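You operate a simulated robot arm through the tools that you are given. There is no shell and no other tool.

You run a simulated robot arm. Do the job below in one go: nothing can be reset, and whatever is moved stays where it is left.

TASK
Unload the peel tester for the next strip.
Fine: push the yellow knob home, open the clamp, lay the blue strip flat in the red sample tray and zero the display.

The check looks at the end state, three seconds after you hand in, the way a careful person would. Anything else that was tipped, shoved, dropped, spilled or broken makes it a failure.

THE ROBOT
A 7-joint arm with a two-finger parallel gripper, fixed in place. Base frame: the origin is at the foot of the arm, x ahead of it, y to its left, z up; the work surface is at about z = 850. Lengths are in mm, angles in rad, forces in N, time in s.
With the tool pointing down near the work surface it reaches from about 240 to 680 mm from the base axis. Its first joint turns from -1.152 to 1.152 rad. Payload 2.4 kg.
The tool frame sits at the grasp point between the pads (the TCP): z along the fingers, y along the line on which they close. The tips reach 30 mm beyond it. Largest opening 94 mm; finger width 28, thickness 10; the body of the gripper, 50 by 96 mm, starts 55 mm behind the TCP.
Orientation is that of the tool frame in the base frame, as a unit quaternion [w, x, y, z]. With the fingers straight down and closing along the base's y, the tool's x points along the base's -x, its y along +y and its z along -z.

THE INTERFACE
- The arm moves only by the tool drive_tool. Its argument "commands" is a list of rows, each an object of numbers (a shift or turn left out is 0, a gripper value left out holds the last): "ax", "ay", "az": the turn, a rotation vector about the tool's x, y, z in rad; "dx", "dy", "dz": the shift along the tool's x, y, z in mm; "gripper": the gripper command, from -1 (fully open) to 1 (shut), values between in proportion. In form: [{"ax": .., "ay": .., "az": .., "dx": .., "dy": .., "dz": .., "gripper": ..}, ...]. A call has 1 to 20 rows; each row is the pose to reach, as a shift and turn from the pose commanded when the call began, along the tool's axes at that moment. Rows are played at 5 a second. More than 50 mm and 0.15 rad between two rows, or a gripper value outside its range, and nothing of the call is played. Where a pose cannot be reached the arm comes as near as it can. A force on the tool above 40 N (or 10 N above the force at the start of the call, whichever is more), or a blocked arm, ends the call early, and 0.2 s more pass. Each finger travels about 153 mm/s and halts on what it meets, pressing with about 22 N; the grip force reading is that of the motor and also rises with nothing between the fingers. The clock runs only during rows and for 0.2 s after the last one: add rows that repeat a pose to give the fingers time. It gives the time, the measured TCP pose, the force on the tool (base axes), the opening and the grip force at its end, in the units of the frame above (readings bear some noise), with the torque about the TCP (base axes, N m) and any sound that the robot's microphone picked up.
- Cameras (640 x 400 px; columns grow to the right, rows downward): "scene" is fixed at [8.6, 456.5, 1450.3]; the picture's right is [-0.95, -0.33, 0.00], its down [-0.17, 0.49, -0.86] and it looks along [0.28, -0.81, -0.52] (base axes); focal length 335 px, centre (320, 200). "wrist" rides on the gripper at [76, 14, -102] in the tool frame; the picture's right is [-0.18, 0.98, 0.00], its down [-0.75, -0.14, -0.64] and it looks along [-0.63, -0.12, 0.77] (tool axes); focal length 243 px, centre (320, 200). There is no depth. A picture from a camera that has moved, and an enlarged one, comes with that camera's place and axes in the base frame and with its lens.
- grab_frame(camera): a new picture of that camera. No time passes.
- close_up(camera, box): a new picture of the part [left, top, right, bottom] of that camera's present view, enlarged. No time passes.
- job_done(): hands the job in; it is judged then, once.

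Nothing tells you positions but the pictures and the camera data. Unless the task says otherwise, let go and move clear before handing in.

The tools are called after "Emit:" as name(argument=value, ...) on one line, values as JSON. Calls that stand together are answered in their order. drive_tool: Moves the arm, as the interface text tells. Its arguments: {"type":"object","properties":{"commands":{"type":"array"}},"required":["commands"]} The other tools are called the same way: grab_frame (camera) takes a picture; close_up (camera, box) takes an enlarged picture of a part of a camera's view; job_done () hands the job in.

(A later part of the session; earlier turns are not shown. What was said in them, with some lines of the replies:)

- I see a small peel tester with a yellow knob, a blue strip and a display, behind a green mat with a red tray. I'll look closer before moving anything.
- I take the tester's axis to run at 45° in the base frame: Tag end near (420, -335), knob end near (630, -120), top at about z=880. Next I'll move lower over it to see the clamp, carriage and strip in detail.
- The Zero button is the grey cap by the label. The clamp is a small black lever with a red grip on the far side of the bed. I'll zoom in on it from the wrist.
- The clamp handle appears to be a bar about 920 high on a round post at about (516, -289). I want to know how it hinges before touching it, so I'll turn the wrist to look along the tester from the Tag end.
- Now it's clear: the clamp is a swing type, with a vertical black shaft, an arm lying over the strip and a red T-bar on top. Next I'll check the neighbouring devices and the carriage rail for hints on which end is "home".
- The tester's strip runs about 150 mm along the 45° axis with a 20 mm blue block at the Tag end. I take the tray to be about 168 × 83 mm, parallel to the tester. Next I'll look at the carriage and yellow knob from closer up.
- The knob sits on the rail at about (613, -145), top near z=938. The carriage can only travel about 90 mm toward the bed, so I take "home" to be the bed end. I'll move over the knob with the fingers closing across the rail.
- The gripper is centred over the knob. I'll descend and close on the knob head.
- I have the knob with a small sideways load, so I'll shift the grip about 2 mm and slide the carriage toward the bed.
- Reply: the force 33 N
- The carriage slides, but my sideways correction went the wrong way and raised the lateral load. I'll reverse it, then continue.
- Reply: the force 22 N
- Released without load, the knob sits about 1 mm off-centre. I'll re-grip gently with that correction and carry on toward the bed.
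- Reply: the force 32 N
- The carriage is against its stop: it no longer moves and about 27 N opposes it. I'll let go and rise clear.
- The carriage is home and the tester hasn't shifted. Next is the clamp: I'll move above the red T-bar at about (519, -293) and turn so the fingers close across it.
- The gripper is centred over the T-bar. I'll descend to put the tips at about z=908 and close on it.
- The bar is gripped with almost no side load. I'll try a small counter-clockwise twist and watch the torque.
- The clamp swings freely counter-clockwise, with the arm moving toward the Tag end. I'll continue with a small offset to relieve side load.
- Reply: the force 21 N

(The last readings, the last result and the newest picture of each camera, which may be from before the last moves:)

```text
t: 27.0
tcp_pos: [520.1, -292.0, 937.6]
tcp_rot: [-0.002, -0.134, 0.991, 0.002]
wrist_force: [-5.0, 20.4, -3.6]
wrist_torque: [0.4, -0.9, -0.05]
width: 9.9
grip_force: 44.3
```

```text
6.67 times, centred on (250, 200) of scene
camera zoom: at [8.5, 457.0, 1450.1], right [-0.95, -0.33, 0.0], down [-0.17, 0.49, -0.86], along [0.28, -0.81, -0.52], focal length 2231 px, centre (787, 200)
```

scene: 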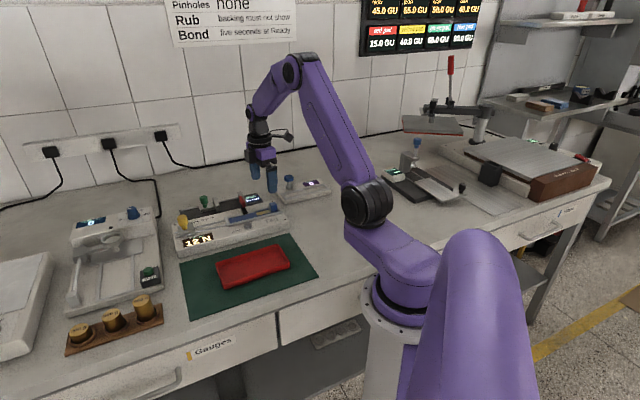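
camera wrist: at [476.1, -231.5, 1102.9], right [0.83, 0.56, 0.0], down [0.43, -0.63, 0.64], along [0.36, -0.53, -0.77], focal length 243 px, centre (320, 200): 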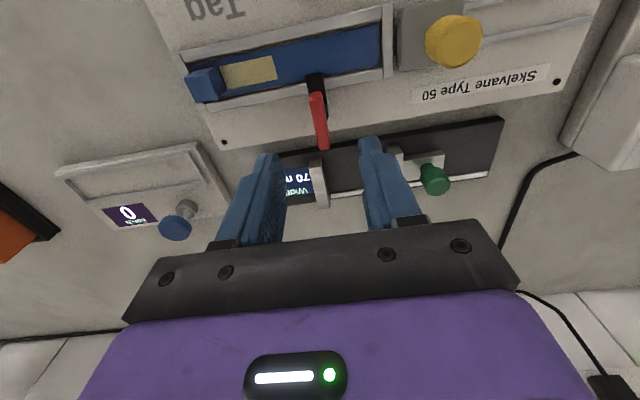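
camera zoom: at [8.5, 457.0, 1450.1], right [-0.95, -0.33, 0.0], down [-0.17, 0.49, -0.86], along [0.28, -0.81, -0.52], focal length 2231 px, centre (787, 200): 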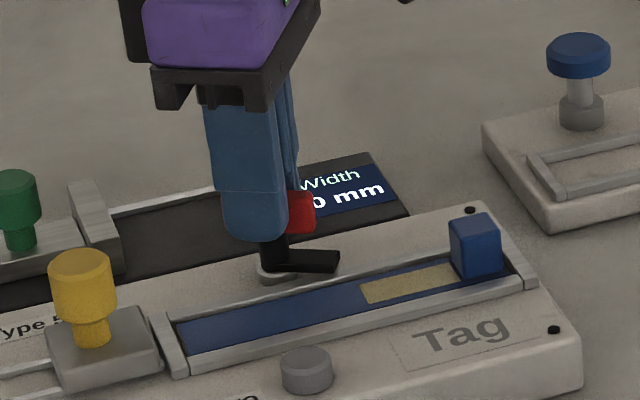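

Emit:
drive_tool(commands=[{"dy": 1}, {"dy": 2}, {"dy": 2, "az": -0.1}, {"dy": 2, "az": -0.2}, {"dy": 2, "az": -0.3}, {"dy": 2, "az": -0.3}])

Emit:
close_up(camera="scene", box=[210, 170, 290, 230])

```text
t: 28.4
tcp_pos: [518.8, -290.3, 937.6]
tcp_rot: [0.001, -0.28, 0.96, 0.0]
wrist_force: [1.5, 13.5, -8.1]
wrist_torque: [-0.32, 0.89, 0.01]
width: 9.8
grip_force: 43.3
```

```text
6.67 times, centred on (250, 200) of scene
camera zoom: at [8.8, 456.8, 1450.2], right [-0.95, -0.33, 0.0], down [-0.17, 0.49, -0.86], along [0.28, -0.81, -0.52], focal length 2231 px, centre (787, 200)
```

zoom: 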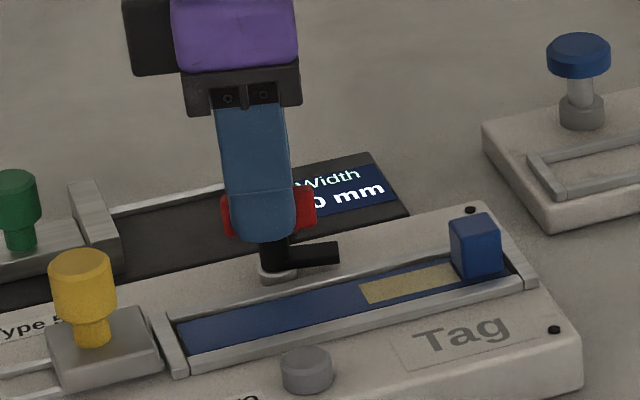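

Emit:
drive_tool(commands=[{"dx": -0.7, "dy": 1.1}, {"dx": -0.7, "dy": 1.1, "az": -0.07}, {"dx": -0.7, "dy": 1.1, "az": -0.14}, {"dx": -0.7, "dy": 1.1, "az": -0.21}, {"dx": -0.7, "dy": 1.1, "az": -0.21}])

Emit:
close_up(camera="scene", box=[210, 170, 290, 230])

Emit:
close_up(camera="wrist", box=[220, 20, 420, 200])

```text
t: 29.6
tcp_pos: [518.7, -291.4, 938.4]
tcp_rot: [0.0, -0.378, 0.926, 0.0]
wrist_force: [1.3, 5.5, -9.1]
wrist_torque: [0.28, -0.18, -0.01]
width: 9.6
grip_force: 43.8
```

```text
6.67 times, centred on (250, 200) of scene
camera zoom: at [8.8, 456.5, 1450.3], right [-0.95, -0.33, 0.0], down [-0.17, 0.49, -0.86], along [0.28, -0.81, -0.52], focal length 2231 px, centre (787, 200)
```

zoom: 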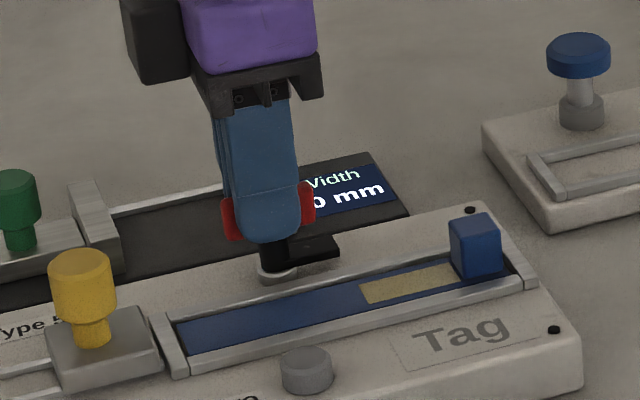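

```text
2.22 times, centred on (320, 110) of wrist
camera zoom: at [456.1, -335.1, 1041.8], right [-0.56, 0.83, 0.0], down [0.64, 0.43, 0.64], along [0.53, 0.36, -0.77], focal length 539 px, centre (320, 400)
```

zoom: 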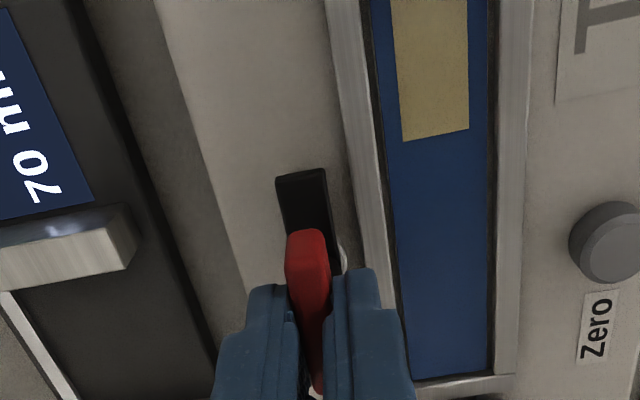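

The clamp arm is now parallel to the rail, clear of the strip. I'll check gently whether there's a stop just beyond.

Emit:
drive_tool(commands=[{"az": -0.04}, {"az": -0.08}, {"az": -0.12}, {"az": -0.12}])

```text
t: 30.6
tcp_pos: [519.6, -290.2, 939.5]
tcp_rot: [0.0, -0.432, 0.902, 0.0]
wrist_force: [-0.5, 3.8, -7.0]
wrist_torque: [0.43, -0.31, -1.44]
width: 13.0
grip_force: 45.2
```

There is a stop right there, so the clamp is fully open. I'll relax the twist, let go and rise.

Emit:
drive_tool(commands=[{"az": 0.05}, {"az": 0.1}, {"az": 0.1, "gripper": 0.3}, {"az": 0.1, "gripper": 0.1}, {"az": 0.1, "gripper": 0.1}, {"az": 0.1, "dz": -20, "gripper": 0.1}, {"az": 0.1, "dz": -40, "gripper": 0.1}, {"az": 0.1, "dz": -60, "gripper": 0.1}, {"az": 0.1, "dz": -60, "gripper": 0.1}])

Emit:
close_up(camera="scene", box=[190, 170, 300, 250])

Emit:
grab_frame(camera="wrist")

```text
t: 32.6
tcp_pos: [520.4, -289.0, 998.9]
tcp_rot: [-0.001, -0.388, 0.922, 0.0]
wrist_force: [0.5, 0.8, -0.1]
wrist_torque: [0.02, 0.04, -0.04]
width: 42.3
grip_force: 0.1
```

```text
5.00 times, centred on (245, 210) of scene
camera zoom: at [8.6, 456.5, 1450.3], right [-0.95, -0.33, 0.0], down [-0.17, 0.49, -0.86], along [0.28, -0.81, -0.52], focal length 1673 px, centre (695, 150)
```

zoom: 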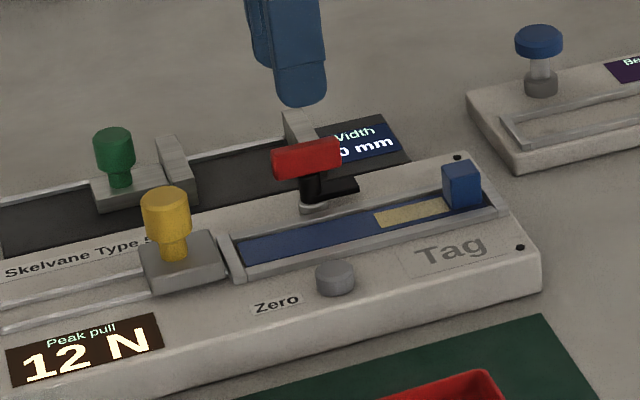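

```text
taken
camera wrist: at [456.9, -336.0, 1102.3], right [-0.57, 0.82, 0.0], down [0.63, 0.44, 0.64], along [0.53, 0.37, -0.77], focal length 243 px, centre (320, 200)
```

wrist: 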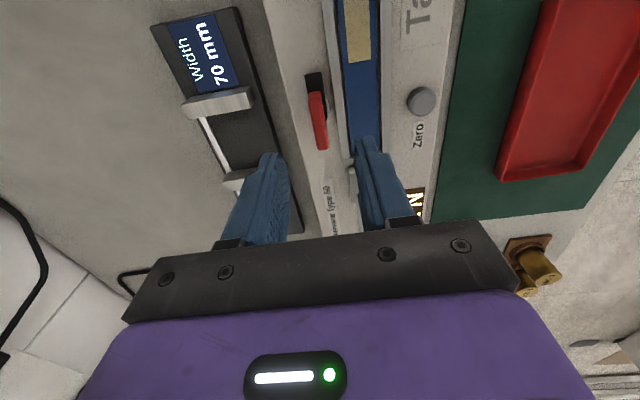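

The clamp is open. Next I'll go over the blue block at the Tag end of the strip, around (432, -324).

Emit:
drive_tool(commands=[{"dx": 22, "dy": 10, "az": 0.01}, {"dx": 44, "dy": 20, "az": 0.01}, {"dx": 66, "dy": 30, "az": 0.01}, {"dx": 87.1, "dy": 38.5, "az": 0.011, "gripper": -0.1}, {"dx": 87.1, "dy": 38.5, "az": 0.011, "gripper": -0.1}])

Emit:
grab_frame(camera="wrist")

Emit:
close_up(camera="wrist", box=[260, 60, 400, 180])

Emit:
close_up(camera="scene", box=[230, 160, 310, 230])

```text
t: 33.8
tcp_pos: [431.0, -326.1, 998.5]
tcp_rot: [0.0, -0.382, 0.924, 0.0]
wrist_force: [-0.3, 0.5, 0.5]
wrist_torque: [-0.02, -0.01, 0.0]
width: 51.7
grip_force: 0.1
```

```text
taken
camera wrist: at [368.0, -371.2, 1102.5], right [-0.56, 0.83, 0.0], down [0.63, 0.43, 0.64], along [0.53, 0.36, -0.77], focal length 243 px, centre (320, 200)
```

wrist: 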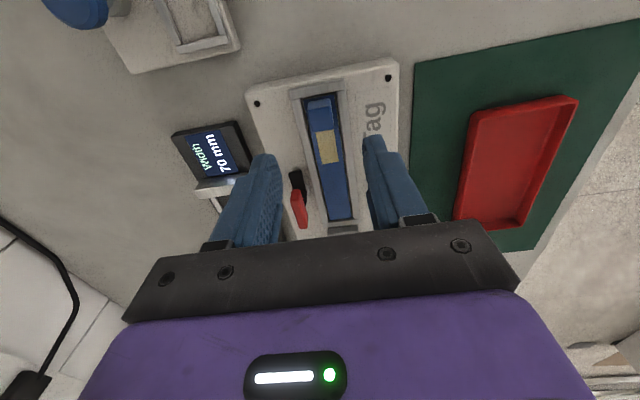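

```text
3.33 times, centred on (330, 120) of wrist
camera zoom: at [368.0, -371.2, 1102.5], right [-0.56, 0.83, 0.0], down [0.63, 0.43, 0.64], along [0.53, 0.36, -0.77], focal length 809 px, centre (287, 467)
```

zoom: 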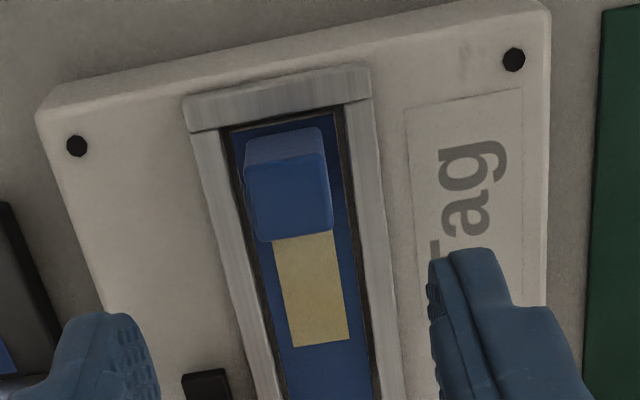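

```text
5.71 times, centred on (270, 195) of scene
camera zoom: at [8.6, 456.5, 1450.3], right [-0.95, -0.33, 0.0], down [-0.17, 0.49, -0.86], along [0.28, -0.81, -0.52], focal length 1912 px, centre (606, 229)
```

zoom: 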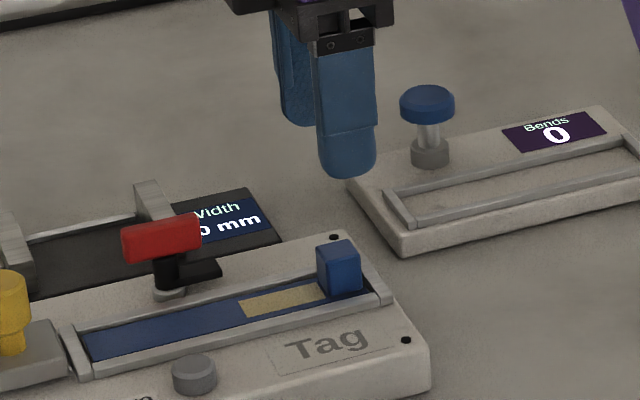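

Measured against the mounting holes, the block's centre is at about (432.5, -325), top near z=905. I'll descend with the tips staying above the bed rails and close on the block.

Emit:
drive_tool(commands=[{"dx": -2.5, "dy": 0.3, "dz": 20}, {"dx": -2.5, "dy": 0.3, "dz": 40}, {"dx": -2.5, "dy": 0.3, "dz": 60}, {"dx": -2.5, "dy": 0.3, "dz": 70}, {"dx": -2.5, "dy": 0.3, "dz": 75.5}, {"dx": -2.5, "dy": 0.3, "dz": 75.5}])

Emit:
close_up(camera="scene", box=[240, 180, 300, 225])

Emit:
close_up(camera="wrist", box=[220, 40, 420, 200])

```text
t: 35.2
tcp_pos: [432.3, -324.8, 923.5]
tcp_rot: [0.0, -0.383, 0.924, 0.0]
wrist_force: [-0.7, -0.3, 0.2]
wrist_torque: [-0.03, -0.02, -0.02]
width: 51.7
grip_force: 0.1
```

```text
8.89 times, centred on (270, 202) of scene
camera zoom: at [8.6, 456.5, 1450.3], right [-0.95, -0.33, 0.0], down [-0.17, 0.49, -0.86], along [0.28, -0.81, -0.52], focal length 2975 px, centre (764, 178)
```

zoom: 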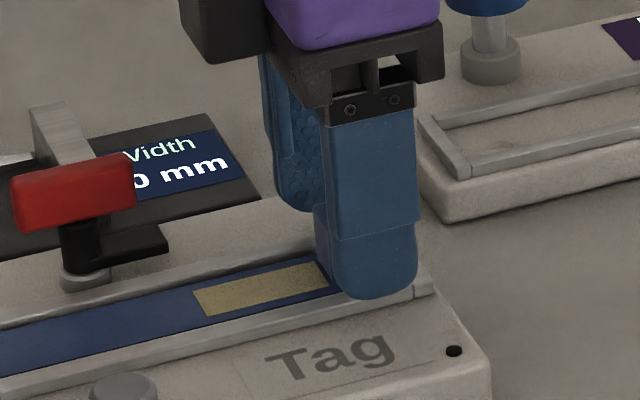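

```text
2.50 times, centred on (320, 120) of wrist
camera zoom: at [368.8, -369.7, 1025.7], right [-0.56, 0.83, 0.0], down [0.63, 0.43, 0.64], along [0.53, 0.36, -0.77], focal length 606 px, centre (320, 400)
```

zoom: 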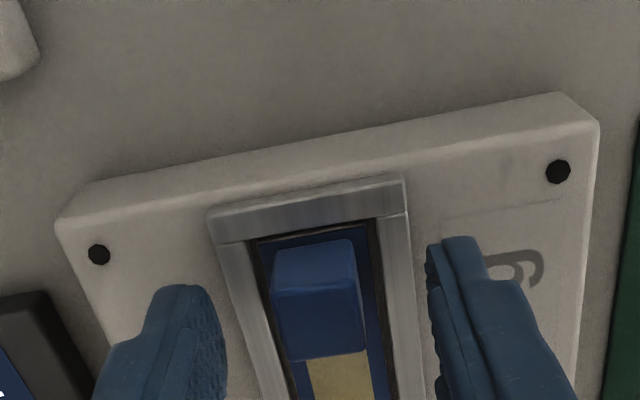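

Emit:
drive_tool(commands=[{"dy": -0.6, "gripper": 0.3}, {"dy": -0.6, "gripper": 0.5}, {"dy": -0.6, "gripper": 0.8}, {"dy": -0.6, "gripper": 0.8}, {"dy": -0.6, "gripper": 0.8}])

Emit:
close_up(camera="scene", box=[240, 180, 300, 225])

Emit:
close_up(camera="wrist", box=[220, 40, 420, 200])

```text
t: 36.4
tcp_pos: [432.8, -324.7, 922.8]
tcp_rot: [0.0, -0.384, 0.924, 0.0]
wrist_force: [0.2, 0.0, 0.2]
wrist_torque: [-0.01, 0.01, -0.01]
width: 18.6
grip_force: 21.8
```

```text
8.89 times, centred on (270, 202) of scene
camera zoom: at [8.6, 456.5, 1450.3], right [-0.95, -0.33, 0.0], down [-0.17, 0.49, -0.86], along [0.28, -0.81, -0.52], focal length 2975 px, centre (764, 178)
```

zoom: 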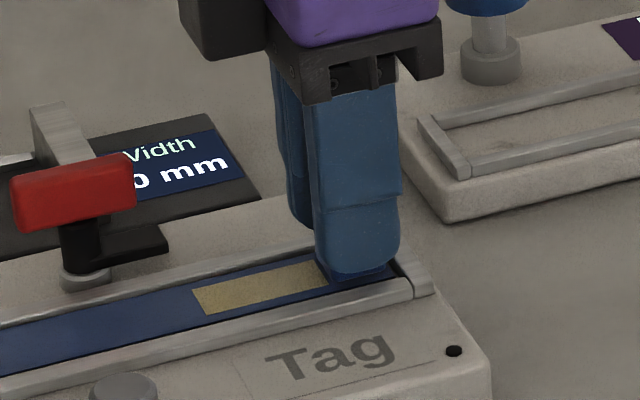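

```text
2.50 times, centred on (320, 120) of wrist
camera zoom: at [369.3, -370.1, 1026.6], right [-0.56, 0.83, 0.0], down [0.63, 0.43, 0.64], along [0.53, 0.36, -0.77], focal length 606 px, centre (320, 400)
```

zoom: 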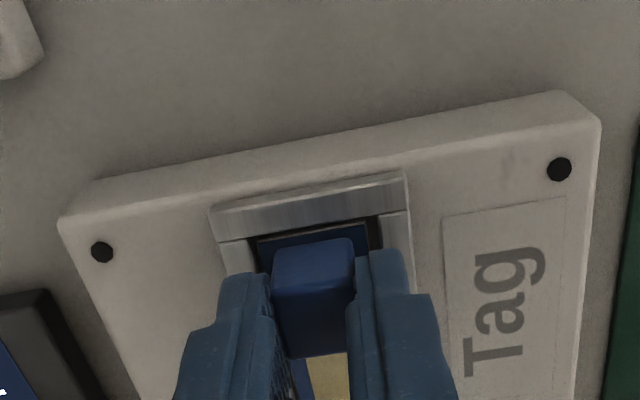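

The block is held at 18.6 mm with no side load. I'll lift straight up slowly.

Emit:
drive_tool(commands=[{"dz": -4}, {"dz": -8}, {"dz": -14}, {"dz": -20}, {"dz": -20}])

Emit:
close_up(camera="scene", box=[190, 160, 310, 250])

```text
t: 37.6
tcp_pos: [433.5, -324.0, 942.3]
tcp_rot: [0.0, -0.383, 0.924, 0.0]
wrist_force: [0.0, 1.0, -0.2]
wrist_torque: [0.0, 0.03, 0.02]
width: 18.9
grip_force: 22.1
```

```text
4.44 times, centred on (250, 205) of scene
camera zoom: at [8.6, 456.5, 1450.3], right [-0.95, -0.33, 0.0], down [-0.17, 0.49, -0.86], along [0.28, -0.81, -0.52], focal length 1487 px, centre (631, 178)
```

zoom: 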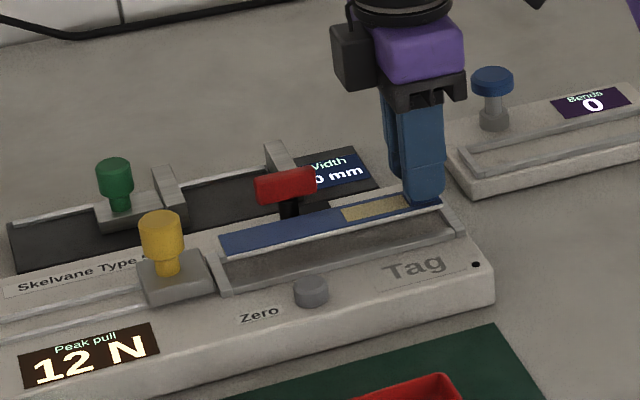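

The strip came out level. I'll lift it higher and look at the tray from the wrist camera to fix its position.

Emit:
drive_tool(commands=[{"dz": -15}, {"dz": -30}, {"dz": -45}, {"dz": -55}, {"dz": -55}])

Emit:
close_up(camera="wrist", box=[420, 60, 620, 260])

Emit:
close_up(camera="scene", box=[200, 235, 310, 300])

Emit:
grab_frame(camera="wrist")

```text
t: 38.8
tcp_pos: [435.0, -322.9, 997.9]
tcp_rot: [0.0, -0.383, 0.924, -0.001]
wrist_force: [0.0, -0.6, -1.0]
wrist_torque: [-0.02, 0.0, 0.02]
width: 19.0
grip_force: 21.7
```

```text
2.00 times, centred on (520, 160) of wrist
camera zoom: at [371.1, -369.1, 1101.5], right [-0.56, 0.83, 0.0], down [0.63, 0.43, 0.64], along [0.53, 0.36, -0.77], focal length 485 px, centre (-80, 280)
```

zoom: 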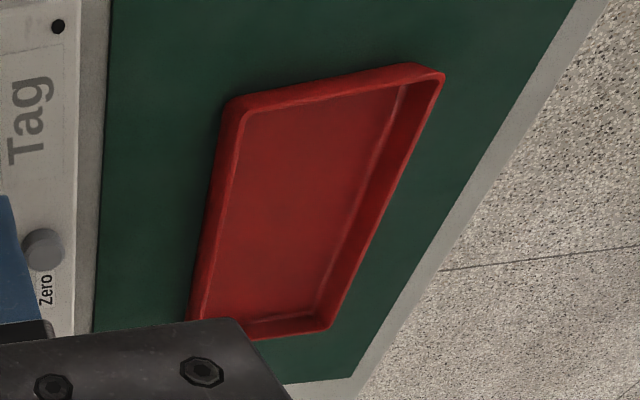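

```text
5.82 times, centred on (255, 268) of scene
camera zoom: at [8.6, 456.5, 1450.3], right [-0.95, -0.33, 0.0], down [-0.17, 0.49, -0.86], along [0.28, -0.81, -0.52], focal length 1947 px, centre (698, -193)
```

zoom: 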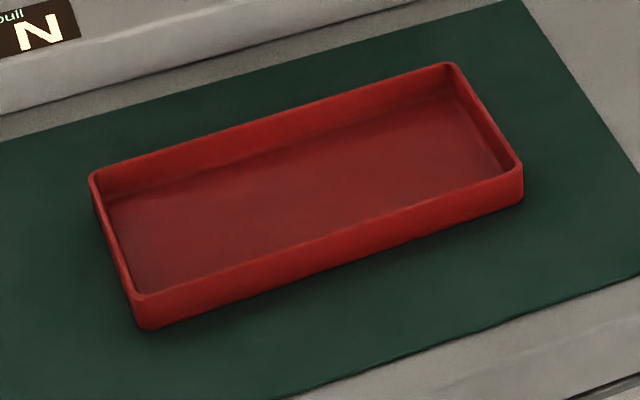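

```text
taken
camera wrist: at [371.1, -369.1, 1101.5], right [-0.56, 0.83, 0.0], down [0.63, 0.43, 0.64], along [0.53, 0.36, -0.77], focal length 243 px, centre (320, 200)
```

wrist: 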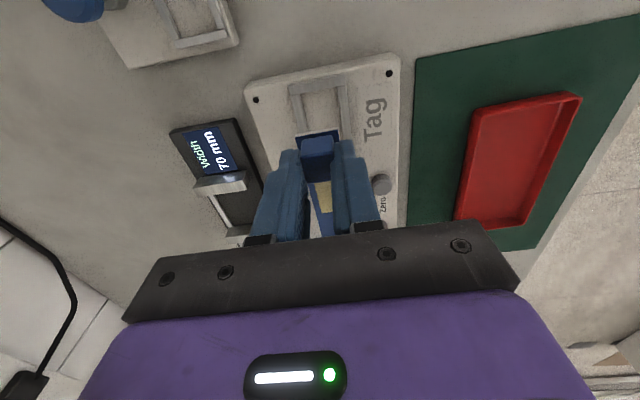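

Emit:
close_up(camera="scene", box=[210, 240, 260, 295])

Emit:
close_up(camera="scene", box=[250, 240, 300, 280])

Emit:
close_up(camera="wrist", box=[450, 80, 600, 180])

Emit:
close_up(camera="wrist", box=[440, 160, 560, 240])

```text
7.27 times, centred on (235, 268) of scene
camera zoom: at [8.6, 456.5, 1450.3], right [-0.95, -0.33, 0.0], down [-0.17, 0.49, -0.86], along [0.28, -0.81, -0.52], focal length 2434 px, centre (938, -291)
```

zoom: 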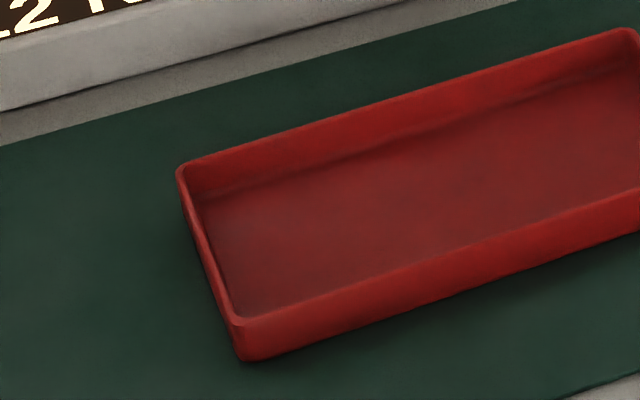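

```text
10.00 times, centred on (275, 260) of scene
camera zoom: at [8.6, 456.5, 1450.3], right [-0.95, -0.33, 0.0], down [-0.17, 0.49, -0.86], along [0.28, -0.81, -0.52], focal length 3347 px, centre (770, -400)
```

zoom: 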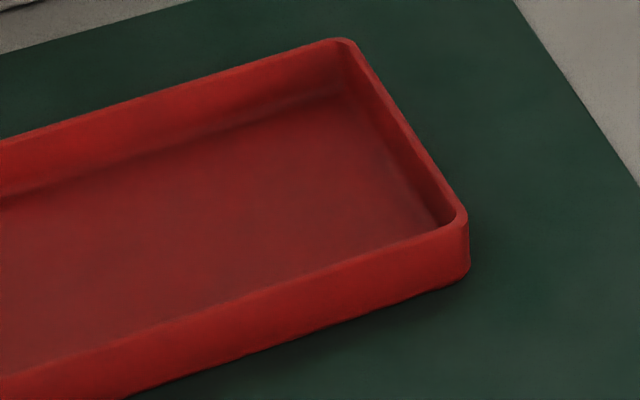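

```text
4.00 times, centred on (525, 130) of wrist
camera zoom: at [371.1, -369.1, 1101.5], right [-0.56, 0.83, 0.0], down [0.63, 0.43, 0.64], along [0.53, 0.36, -0.77], focal length 970 px, centre (-500, 480)
```

zoom: 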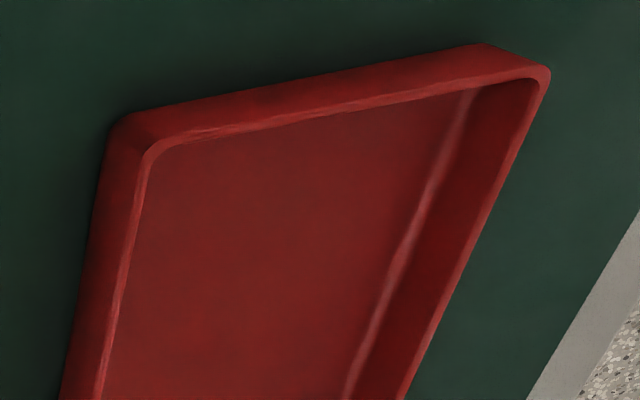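

```text
5.00 times, centred on (500, 200) of wrist
camera zoom: at [371.1, -369.1, 1101.5], right [-0.56, 0.83, 0.0], down [0.63, 0.43, 0.64], along [0.53, 0.36, -0.77], focal length 1213 px, centre (-580, 200)
```

zoom: 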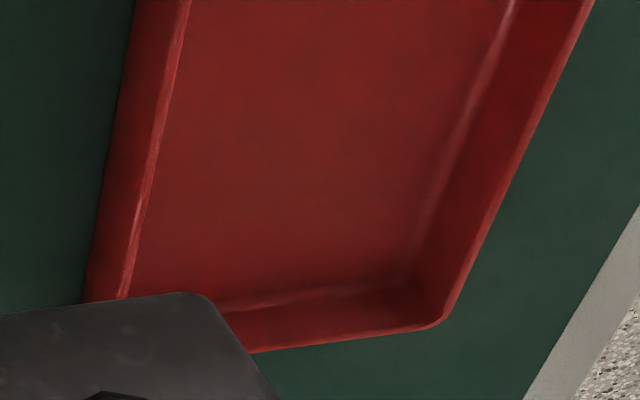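

I take the tray's outer corners to be (355,-193), (293,-134), (410,-8) and (473,-70), rim at z≈872, centre (383,-101), turned about 46°. I'll carry the strip over it at height with a slight turn to match.

Emit:
drive_tool(commands=[{"dx": -4, "dy": 13, "az": -0.005}, {"dx": -10, "dy": 33, "az": -0.01}, {"dx": -18, "dy": 58, "az": -0.015}, {"dx": -26, "dy": 84, "az": -0.021}, {"dx": -34, "dy": 110, "az": -0.021}, {"dx": -42, "dy": 136, "az": -0.021}, {"dx": -50, "dy": 162, "az": -0.021}, {"dx": -56, "dy": 182, "az": -0.021}, {"dx": -59.5, "dy": 193, "az": -0.021}, {"dx": -59.5, "dy": 193, "az": -0.021}, {"dx": -59.5, "dy": 193, "az": -0.021}])

Emit:
grab_frame(camera="wrist")

Emit:
grab_frame(camera="scene")

Emit:
close_up(camera="scene", box=[180, 190, 330, 310])

```text
t: 41.2
tcp_pos: [337.7, -146.1, 997.1]
tcp_rot: [0.0, -0.392, 0.92, 0.0]
wrist_force: [-0.3, 0.3, 0.5]
wrist_torque: [-0.02, 0.0, -0.02]
width: 18.9
grip_force: 22.1
```

```text
taken
camera wrist: at [275.1, -191.4, 1100.5], right [-0.58, 0.81, 0.0], down [0.62, 0.45, 0.64], along [0.52, 0.37, -0.77], focal length 243 px, centre (320, 200)
```

wrist: 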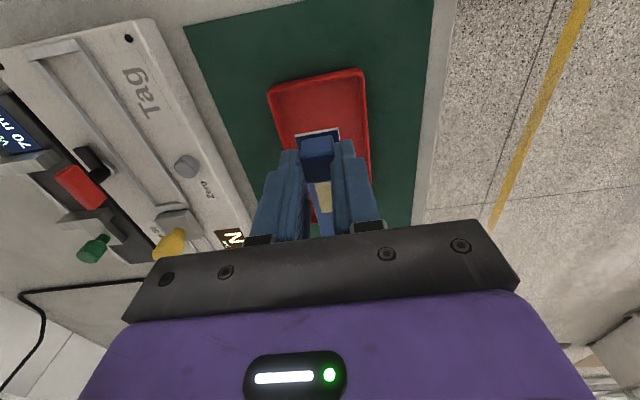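

```text
taken
```

scene: 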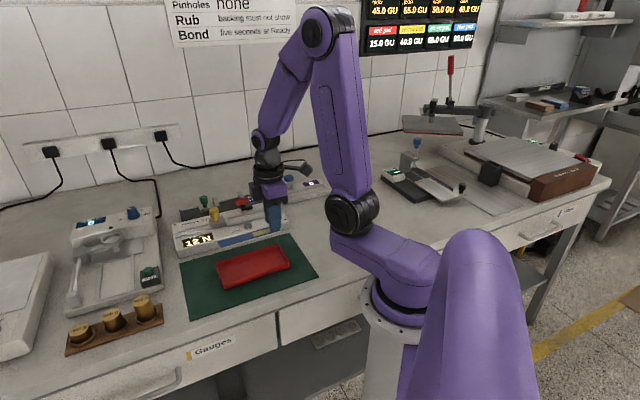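

```text
3.33 times, centred on (255, 250) of scene
camera zoom: at [8.6, 456.5, 1450.3], right [-0.95, -0.33, 0.0], down [-0.17, 0.49, -0.86], along [0.28, -0.81, -0.52], focal length 1116 px, centre (537, 33)
```

zoom: 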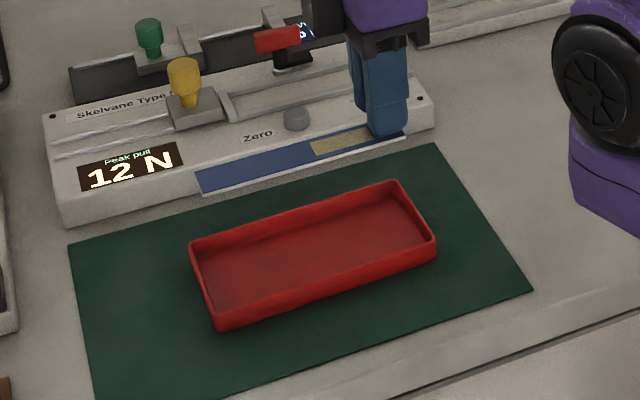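

The strip hangs level right over the tray with about 6–7 mm spare at each end. I'll lower most of the way and check alignment before touching down.

Emit:
drive_tool(commands=[{"dz": 15}, {"dz": 30}, {"dz": 45}, {"dz": 60}, {"dz": 70}, {"dz": 78}, {"dz": 78}])

Emit:
close_up(camera="scene", box=[200, 220, 310, 300])

Emit:
close_up(camera="wrist", box=[220, 40, 420, 200])

```text
t: 42.8
tcp_pos: [339.8, -146.4, 919.0]
tcp_rot: [0.0, -0.392, 0.92, 0.0]
wrist_force: [-0.7, 0.2, -0.1]
wrist_torque: [-0.01, 0.0, -0.01]
width: 18.7
grip_force: 22.5
```

```text
5.00 times, centred on (255, 260) of scene
camera zoom: at [8.6, 456.5, 1450.3], right [-0.95, -0.33, 0.0], down [-0.17, 0.49, -0.86], along [0.28, -0.81, -0.52], focal length 1673 px, centre (645, -100)
```

zoom: 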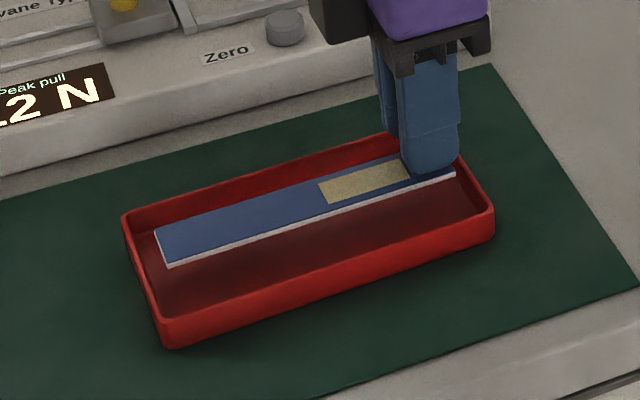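

```text
2.50 times, centred on (320, 120) of wrist
camera zoom: at [276.8, -192.6, 1023.2], right [-0.58, 0.81, 0.0], down [0.62, 0.45, 0.64], along [0.52, 0.37, -0.77], focal length 606 px, centre (320, 400)
```

zoom: 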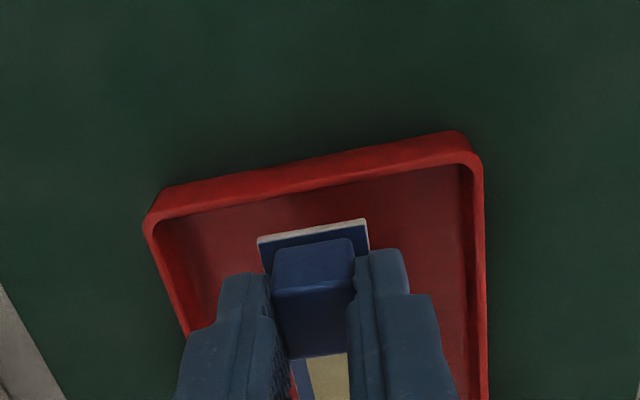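

The strip lines up well inside the tray walls. I'll lower in small steps until I feel the tray floor.

Emit:
drive_tool(commands=[{"dz": 5}, {"dz": 10}, {"dz": 14}, {"dz": 17}, {"dz": 17}])

Emit:
close_up(camera="scene", box=[200, 230, 310, 300])

```text
t: 44.0
tcp_pos: [339.1, -145.1, 905.0]
tcp_rot: [0.0, -0.392, 0.92, 0.0]
wrist_force: [0.1, -0.8, -0.7]
wrist_torque: [0.0, 0.02, 0.0]
width: 18.8
grip_force: 22.1
```

```text
5.71 times, centred on (255, 265) of scene
camera zoom: at [8.6, 456.5, 1450.3], right [-0.95, -0.33, 0.0], down [-0.17, 0.49, -0.86], along [0.28, -0.81, -0.52], focal length 1912 px, centre (691, -171)
```

zoom: 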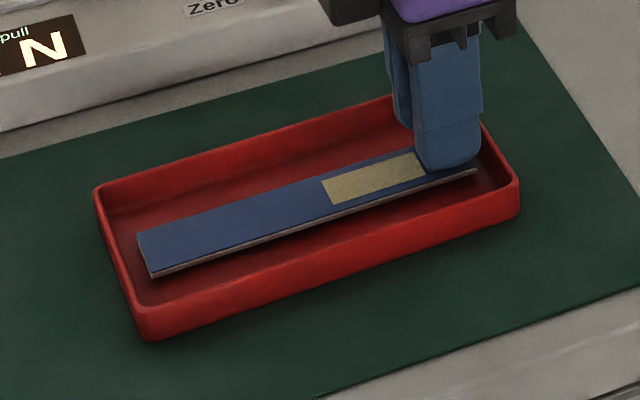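

Emit:
drive_tool(commands=[{"dz": 2}, {"dz": 4}, {"dz": 5}, {"dz": 5}])

Emit:
close_up(camera="scene", box=[200, 230, 310, 300])

```text
t: 45.0
tcp_pos: [340.0, -144.3, 898.0]
tcp_rot: [0.001, -0.392, 0.92, -0.001]
wrist_force: [-2.7, 0.4, 17.4]
wrist_torque: [0.0, 0.08, 0.02]
width: 18.8
grip_force: 22.1
```

```text
5.71 times, centred on (255, 265) of scene
camera zoom: at [8.4, 456.6, 1450.3], right [-0.95, -0.33, 0.0], down [-0.17, 0.49, -0.86], along [0.28, -0.81, -0.52], focal length 1912 px, centre (691, -171)
```

zoom: 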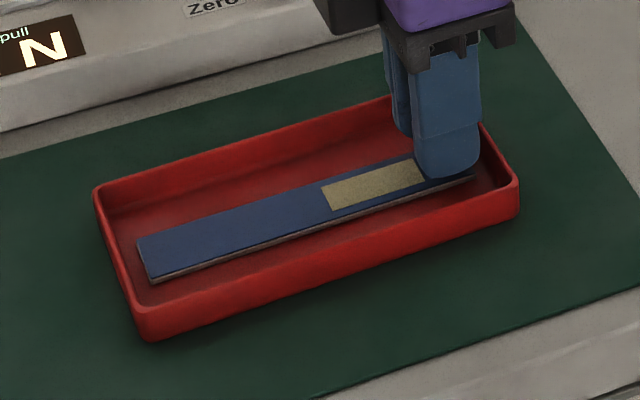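

The strip has touched down (17 N upward). I'll ease off about 1.5 mm, open modestly so the fingers stay clear of the tray walls, and rise.

Emit:
drive_tool(commands=[{"dz": -1}, {"dz": -1.5}, {"dz": -1.5, "gripper": 0.5}, {"dz": -1.5, "gripper": 0.3}, {"dz": -1.5, "gripper": 0.3}, {"dz": -1.5, "gripper": 0.3}])

Emit:
close_up(camera="scene", box=[200, 230, 310, 300])

Emit:
close_up(camera="wrist", box=[220, 40, 420, 200])

```text
t: 46.4
tcp_pos: [339.4, -144.2, 897.0]
tcp_rot: [0.0, -0.393, 0.919, 0.0]
wrist_force: [-0.3, 0.6, 0.1]
wrist_torque: [-0.02, 0.0, -0.01]
width: 32.6
grip_force: 0.0
```

```text
5.71 times, centred on (255, 265) of scene
camera zoom: at [8.6, 456.5, 1450.3], right [-0.95, -0.33, 0.0], down [-0.17, 0.49, -0.86], along [0.28, -0.81, -0.52], focal length 1912 px, centre (691, -171)
```

zoom: 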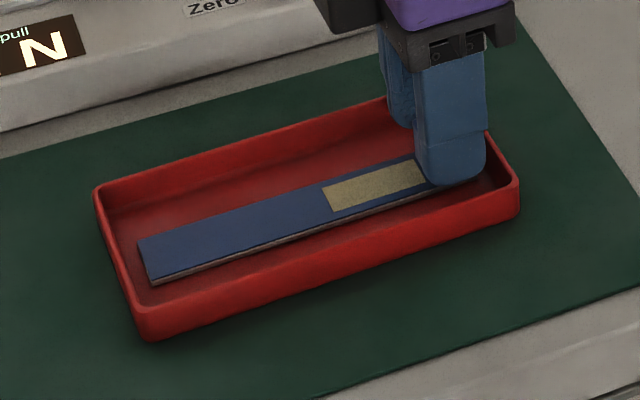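

```text
2.50 times, centred on (320, 120) of wrist
camera zoom: at [276.9, -191.6, 1003.1], right [-0.58, 0.81, 0.0], down [0.62, 0.45, 0.64], along [0.52, 0.37, -0.77], focal length 606 px, centre (320, 400)
```

zoom: 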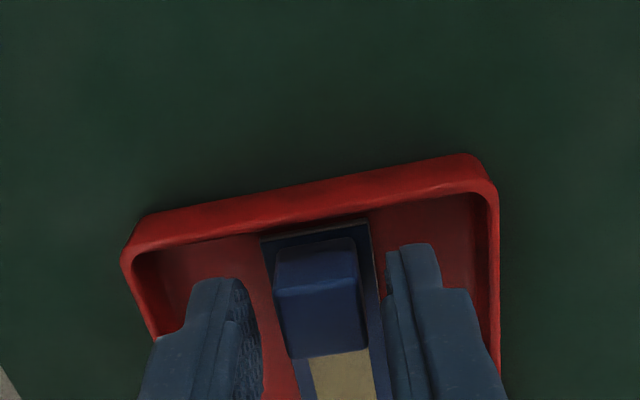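

Emit:
drive_tool(commands=[{"dz": -10}, {"dz": -25}, {"dz": -45}, {"dz": -65}, {"dz": -85}, {"dz": -85}])

Emit:
close_up(camera="scene", box=[200, 230, 310, 300])

Emit:
grab_frame(camera="wrist")

Emit:
close_up(camera="scene", box=[160, 170, 310, 260])

```text
t: 47.8
tcp_pos: [338.9, -146.3, 985.4]
tcp_rot: [-0.001, -0.392, 0.92, 0.0]
wrist_force: [0.7, 0.2, -0.7]
wrist_torque: [0.03, 0.02, 0.0]
width: 32.9
grip_force: 0.0
```

```text
5.71 times, centred on (255, 265) of scene
camera zoom: at [8.6, 456.5, 1450.3], right [-0.95, -0.33, 0.0], down [-0.17, 0.49, -0.86], along [0.28, -0.81, -0.52], focal length 1912 px, centre (691, -171)
```

zoom: 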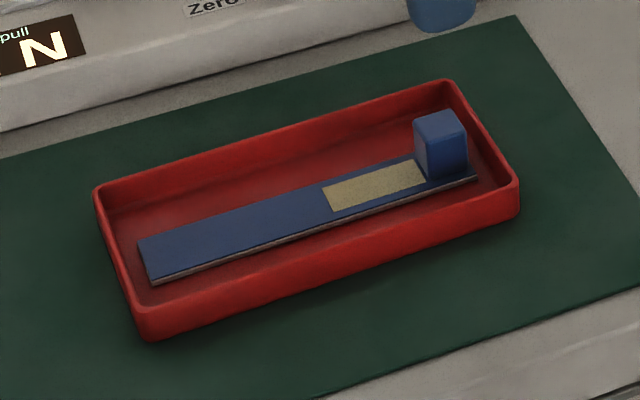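

```text
taken
camera wrist: at [276.1, -191.2, 1089.1], right [-0.58, 0.81, 0.0], down [0.62, 0.45, 0.64], along [0.52, 0.37, -0.77], focal length 243 px, centre (320, 200)
```

wrist: 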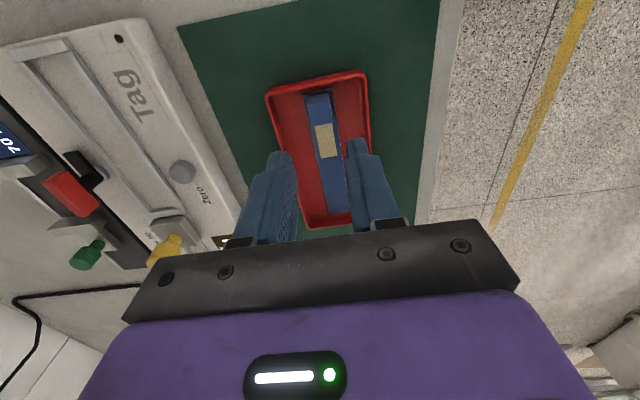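

```text
4.27 times, centred on (235, 215) of scene
camera zoom: at [8.6, 456.5, 1450.3], right [-0.95, -0.33, 0.0], down [-0.17, 0.49, -0.86], along [0.28, -0.81, -0.52], focal length 1428 px, centre (683, 136)
```

zoom: 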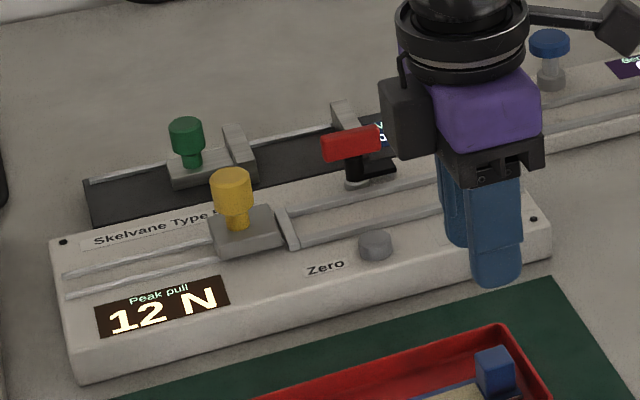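

The strip lies flat in the tray. Last is the Zero button, so I'll refine its position with both cameras.

Emit:
close_up(camera="wrist", box=[150, 140, 220, 210])

Emit:
close_up(camera="scene", box=[230, 210, 270, 240])

```text
5.71 times, centred on (185, 175) of wrist
camera zoom: at [276.1, -191.2, 1089.1], right [-0.58, 0.81, 0.0], down [0.62, 0.45, 0.64], along [0.52, 0.37, -0.77], focal length 1386 px, centre (1091, 343)
```

zoom: 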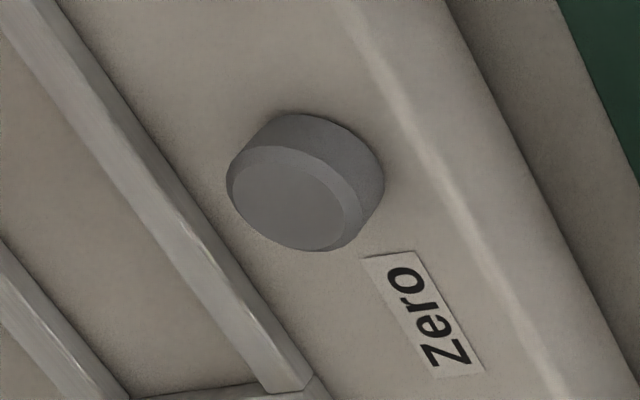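

```text
13.33 times, centred on (250, 225) of scene
camera zoom: at [8.6, 456.5, 1450.3], right [-0.95, -0.33, 0.0], down [-0.17, 0.49, -0.86], along [0.28, -0.81, -0.52], focal length 4462 px, centre (1253, -133)
```

zoom: 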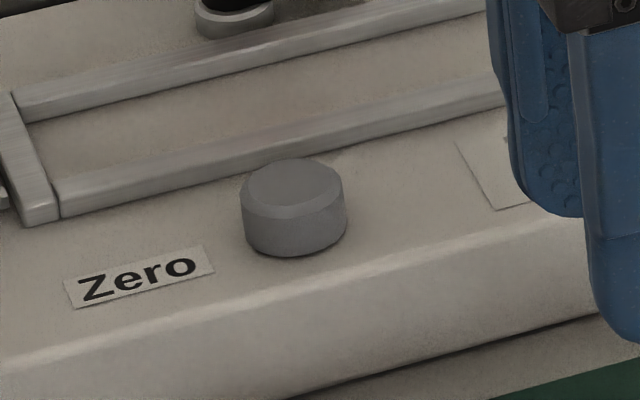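

The button cap is at about (465, -225), top at z≈890. I'll go above it with the fingers closed.

Emit:
drive_tool(commands=[{"dx": -5, "dy": -22, "gripper": 0.6}, {"dx": -10, "dy": -47, "gripper": 1}, {"dx": -15, "dy": -72, "gripper": 1}, {"dx": -20, "dy": -97, "gripper": 1}, {"dx": -25, "dy": -122, "gripper": 1}, {"dx": -30.3, "dy": -145.5, "gripper": 1}, {"dx": -30.3, "dy": -145.5, "gripper": 1}])

Emit:
drive_tool(commands=[{"dz": 20}, {"dz": 40}, {"dz": 50}, {"dz": 58}, {"dz": 58}])

Emit:
close_up(camera="scene", box=[200, 180, 290, 250])

Emit:
close_up(camera="wrist", box=[220, 40, 420, 200])

```text
t: 49.4
tcp_pos: [463.3, -224.6, 984.9]
tcp_rot: [0.0, -0.392, 0.92, 0.0]
wrist_force: [-0.5, 0.2, -1.5]
wrist_torque: [0.02, -0.02, -0.02]
width: 0.0
grip_force: 22.2
```

```text
t: 50.6
tcp_pos: [465.1, -224.9, 925.5]
tcp_rot: [0.0, -0.392, 0.92, -0.001]
wrist_force: [1.1, 0.5, 0.2]
wrist_torque: [-0.01, -0.01, 0.01]
width: 0.0
grip_force: 21.8
```

```text
5.71 times, centred on (245, 215) of scene
camera zoom: at [8.6, 456.5, 1450.3], right [-0.95, -0.33, 0.0], down [-0.17, 0.49, -0.86], along [0.28, -0.81, -0.52], focal length 1912 px, centre (749, 114)
```

zoom: 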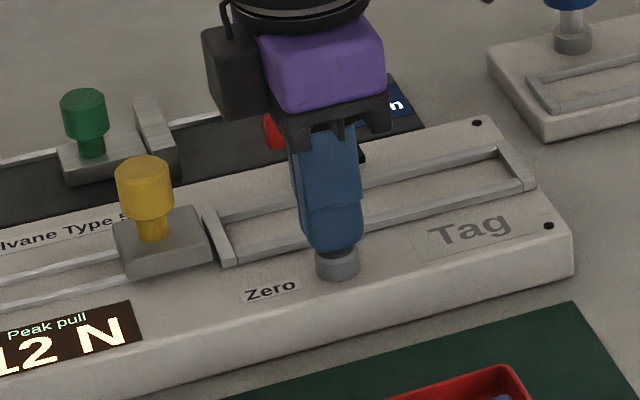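

```text
2.50 times, centred on (320, 120) of wrist
camera zoom: at [401.7, -270.6, 1030.1], right [-0.58, 0.81, 0.0], down [0.62, 0.45, 0.64], along [0.52, 0.37, -0.77], focal length 606 px, centre (320, 400)
```

zoom: 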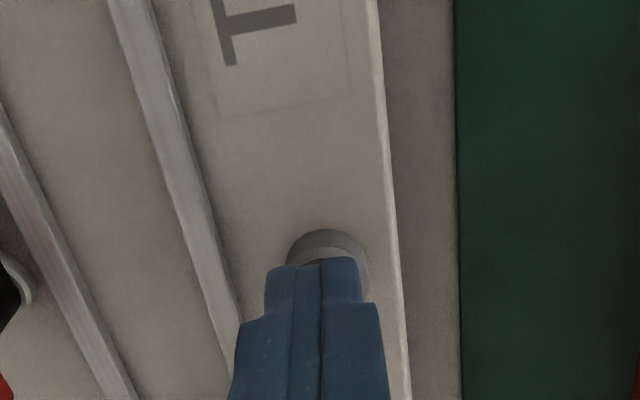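

The fingertips are right over the button with about 5 mm to go. I'll press in small steps and watch the force and display.

Emit:
drive_tool(commands=[{"dz": 2}, {"dz": 4}, {"dz": 6}, {"dz": 7}, {"dz": 7}])

Emit:
close_up(camera="scene", box=[170, 200, 270, 260])

```text
t: 51.8
tcp_pos: [465.3, -225.4, 919.5]
tcp_rot: [0.0, -0.392, 0.92, -0.001]
wrist_force: [-0.4, 0.1, 2.5]
wrist_torque: [0.02, -0.04, -0.01]
width: 0.0
grip_force: 22.0
```

```text
6.40 times, centred on (220, 230) of scene
camera zoom: at [8.6, 456.5, 1450.3], right [-0.95, -0.33, 0.0], down [-0.17, 0.49, -0.86], along [0.28, -0.81, -0.52], focal length 2142 px, centre (960, 8)
```

zoom: 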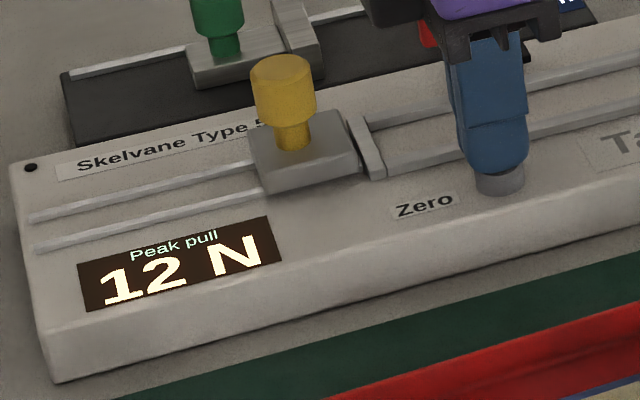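

Contact has begun (2.5 N). I'll press a little further.

Emit:
drive_tool(commands=[{"dz": 1}, {"dz": 2}, {"dz": 3}, {"dz": 4}, {"dz": 4}])

Emit:
close_up(camera="scene", box=[170, 200, 270, 260])

```text
t: 53.0
tcp_pos: [465.4, -223.7, 915.5]
tcp_rot: [0.001, -0.392, 0.92, -0.001]
wrist_force: [0.3, -1.1, 6.5]
wrist_torque: [-0.03, -0.01, -0.02]
width: 0.2
grip_force: 21.6
heard: click
```

```text
6.40 times, centred on (220, 230) of scene
camera zoom: at [8.5, 456.5, 1450.3], right [-0.95, -0.33, 0.0], down [-0.17, 0.49, -0.86], along [0.28, -0.81, -0.52], focal length 2142 px, centre (960, 8)
```

zoom: 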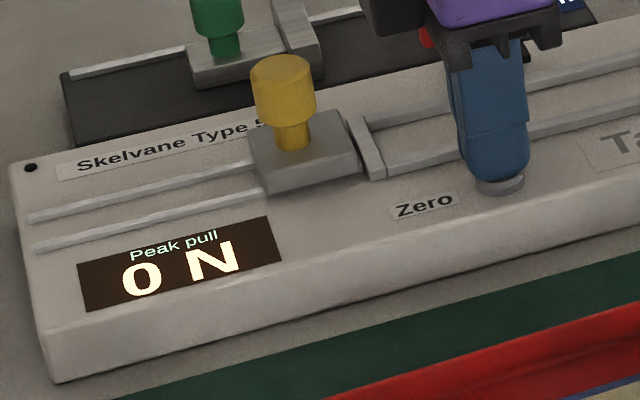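

There was a click and the display reads 0 N. I'll rise clear and look everything over.

Emit:
drive_tool(commands=[{"dz": -10}, {"dz": -30}, {"dz": -55}, {"dz": -85}, {"dz": -120}, {"dz": -155}, {"dz": -155}])

Emit:
grab_frame(camera="scene")

Emit:
close_up(camera="scene", box=[160, 180, 320, 300])

Emit:
grab_frame(camera="wrist")

```text
t: 54.6
tcp_pos: [464.0, -223.4, 1071.2]
tcp_rot: [0.0, -0.392, 0.92, 0.0]
wrist_force: [0.4, 0.9, -0.6]
wrist_torque: [0.0, -0.03, 0.02]
width: 0.0
grip_force: 22.2
```

```text
taken
```

scene: 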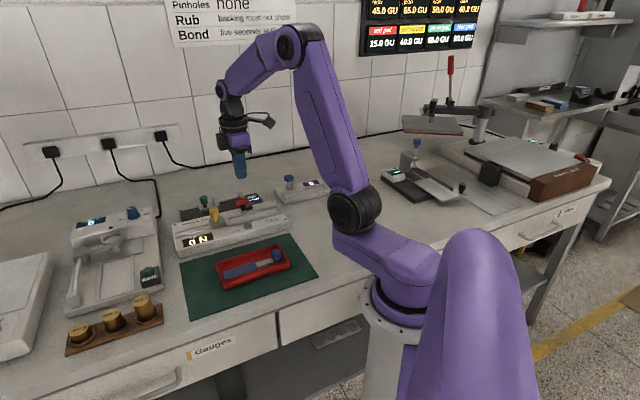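

```text
3.33 times, centred on (240, 240) of scene
camera zoom: at [8.6, 456.5, 1450.3], right [-0.95, -0.33, 0.0], down [-0.17, 0.49, -0.86], along [0.28, -0.81, -0.52], focal length 1116 px, centre (587, 67)
```

zoom: 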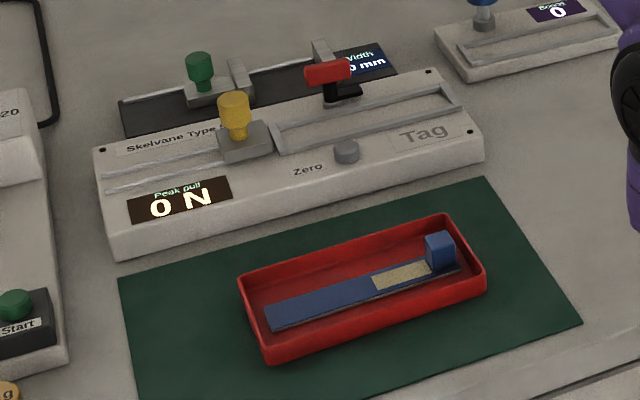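

```text
taken
camera wrist: at [401.4, -270.1, 1174.1], right [-0.58, 0.81, 0.0], down [0.62, 0.45, 0.64], along [0.52, 0.37, -0.77], focal length 243 px, centre (320, 200)
```

wrist: 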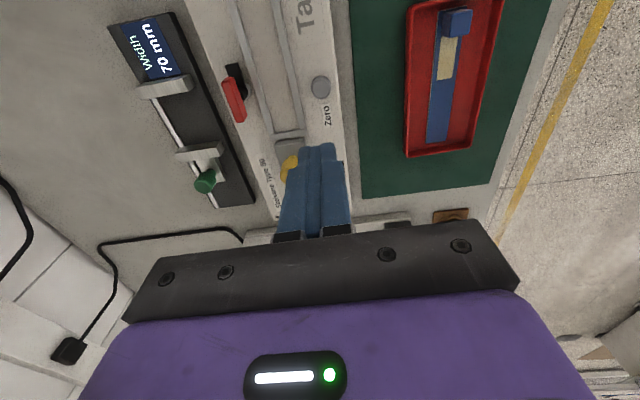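

Emit:
close_up(camera="scene", box=[210, 240, 300, 295])

Emit:
close_up(camera="scene", box=[180, 185, 270, 245])

Emit:
close_up(camera="wrist", box=[220, 60, 360, 200])

```text
7.11 times, centred on (255, 268) of scene
camera zoom: at [8.6, 456.5, 1450.3], right [-0.95, -0.33, 0.0], down [-0.17, 0.49, -0.86], along [0.28, -0.81, -0.52], focal length 2380 px, centre (782, -280)
```

zoom: 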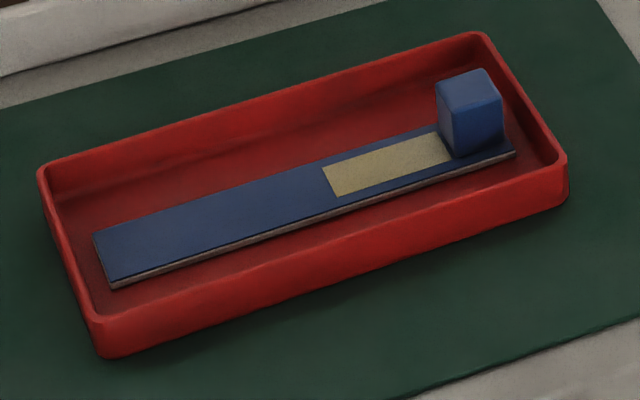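

```text
6.67 times, centred on (225, 215) of scene
camera zoom: at [8.6, 456.5, 1450.3], right [-0.95, -0.33, 0.0], down [-0.17, 0.49, -0.86], along [0.28, -0.81, -0.52], focal length 2231 px, centre (953, 100)
```

zoom: 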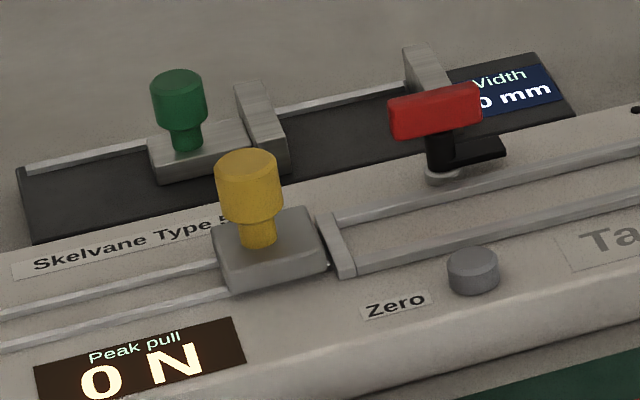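

```text
2.86 times, centred on (290, 130) of wrist
camera zoom: at [401.4, -270.1, 1174.1], right [-0.58, 0.81, 0.0], down [0.62, 0.45, 0.64], along [0.52, 0.37, -0.77], focal length 693 px, centre (406, 400)
```

zoom: 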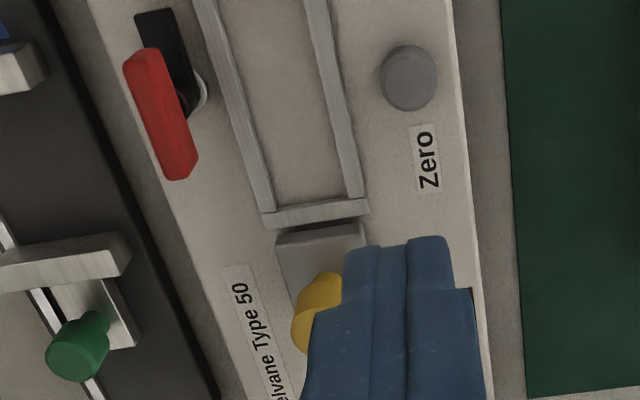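

All four steps check out, and I'm handing in:
- **Knob:** the carriage is against its stop.
- **Clamp:** it's swung fully open.
- **Strip:** it lies flat in the red tray.
- **Display:** it reads 0 N.

Nothing else looks disturbed, and the gripper is empty and well clear.

Emit:
job_done()

```text
The job is handed in.
```

The peel tester is unloaded and ready for the next strip, and I've handed the job in. I don't have the check's result yet.

- **Yellow knob:** I slid the carriage about 90 mm toward the strip bed until it stopped against about 27 N. A gap of a millimetre or two still shows between the carriage and the bed, because its stop comes just before the bed.
- **Clamp:** I swung it about 90° toward the Tag end, up to its stop, so the arm is clear of the strip bed.
- **Blue strip:** it lies flat in the red tray, about 6 mm clear at each end.
- **Display:** I pressed Zero, heard a click, and it reads 0 N.

I saw nothing else on the bench tipped or moved. The gripper is empty and raised well clear.
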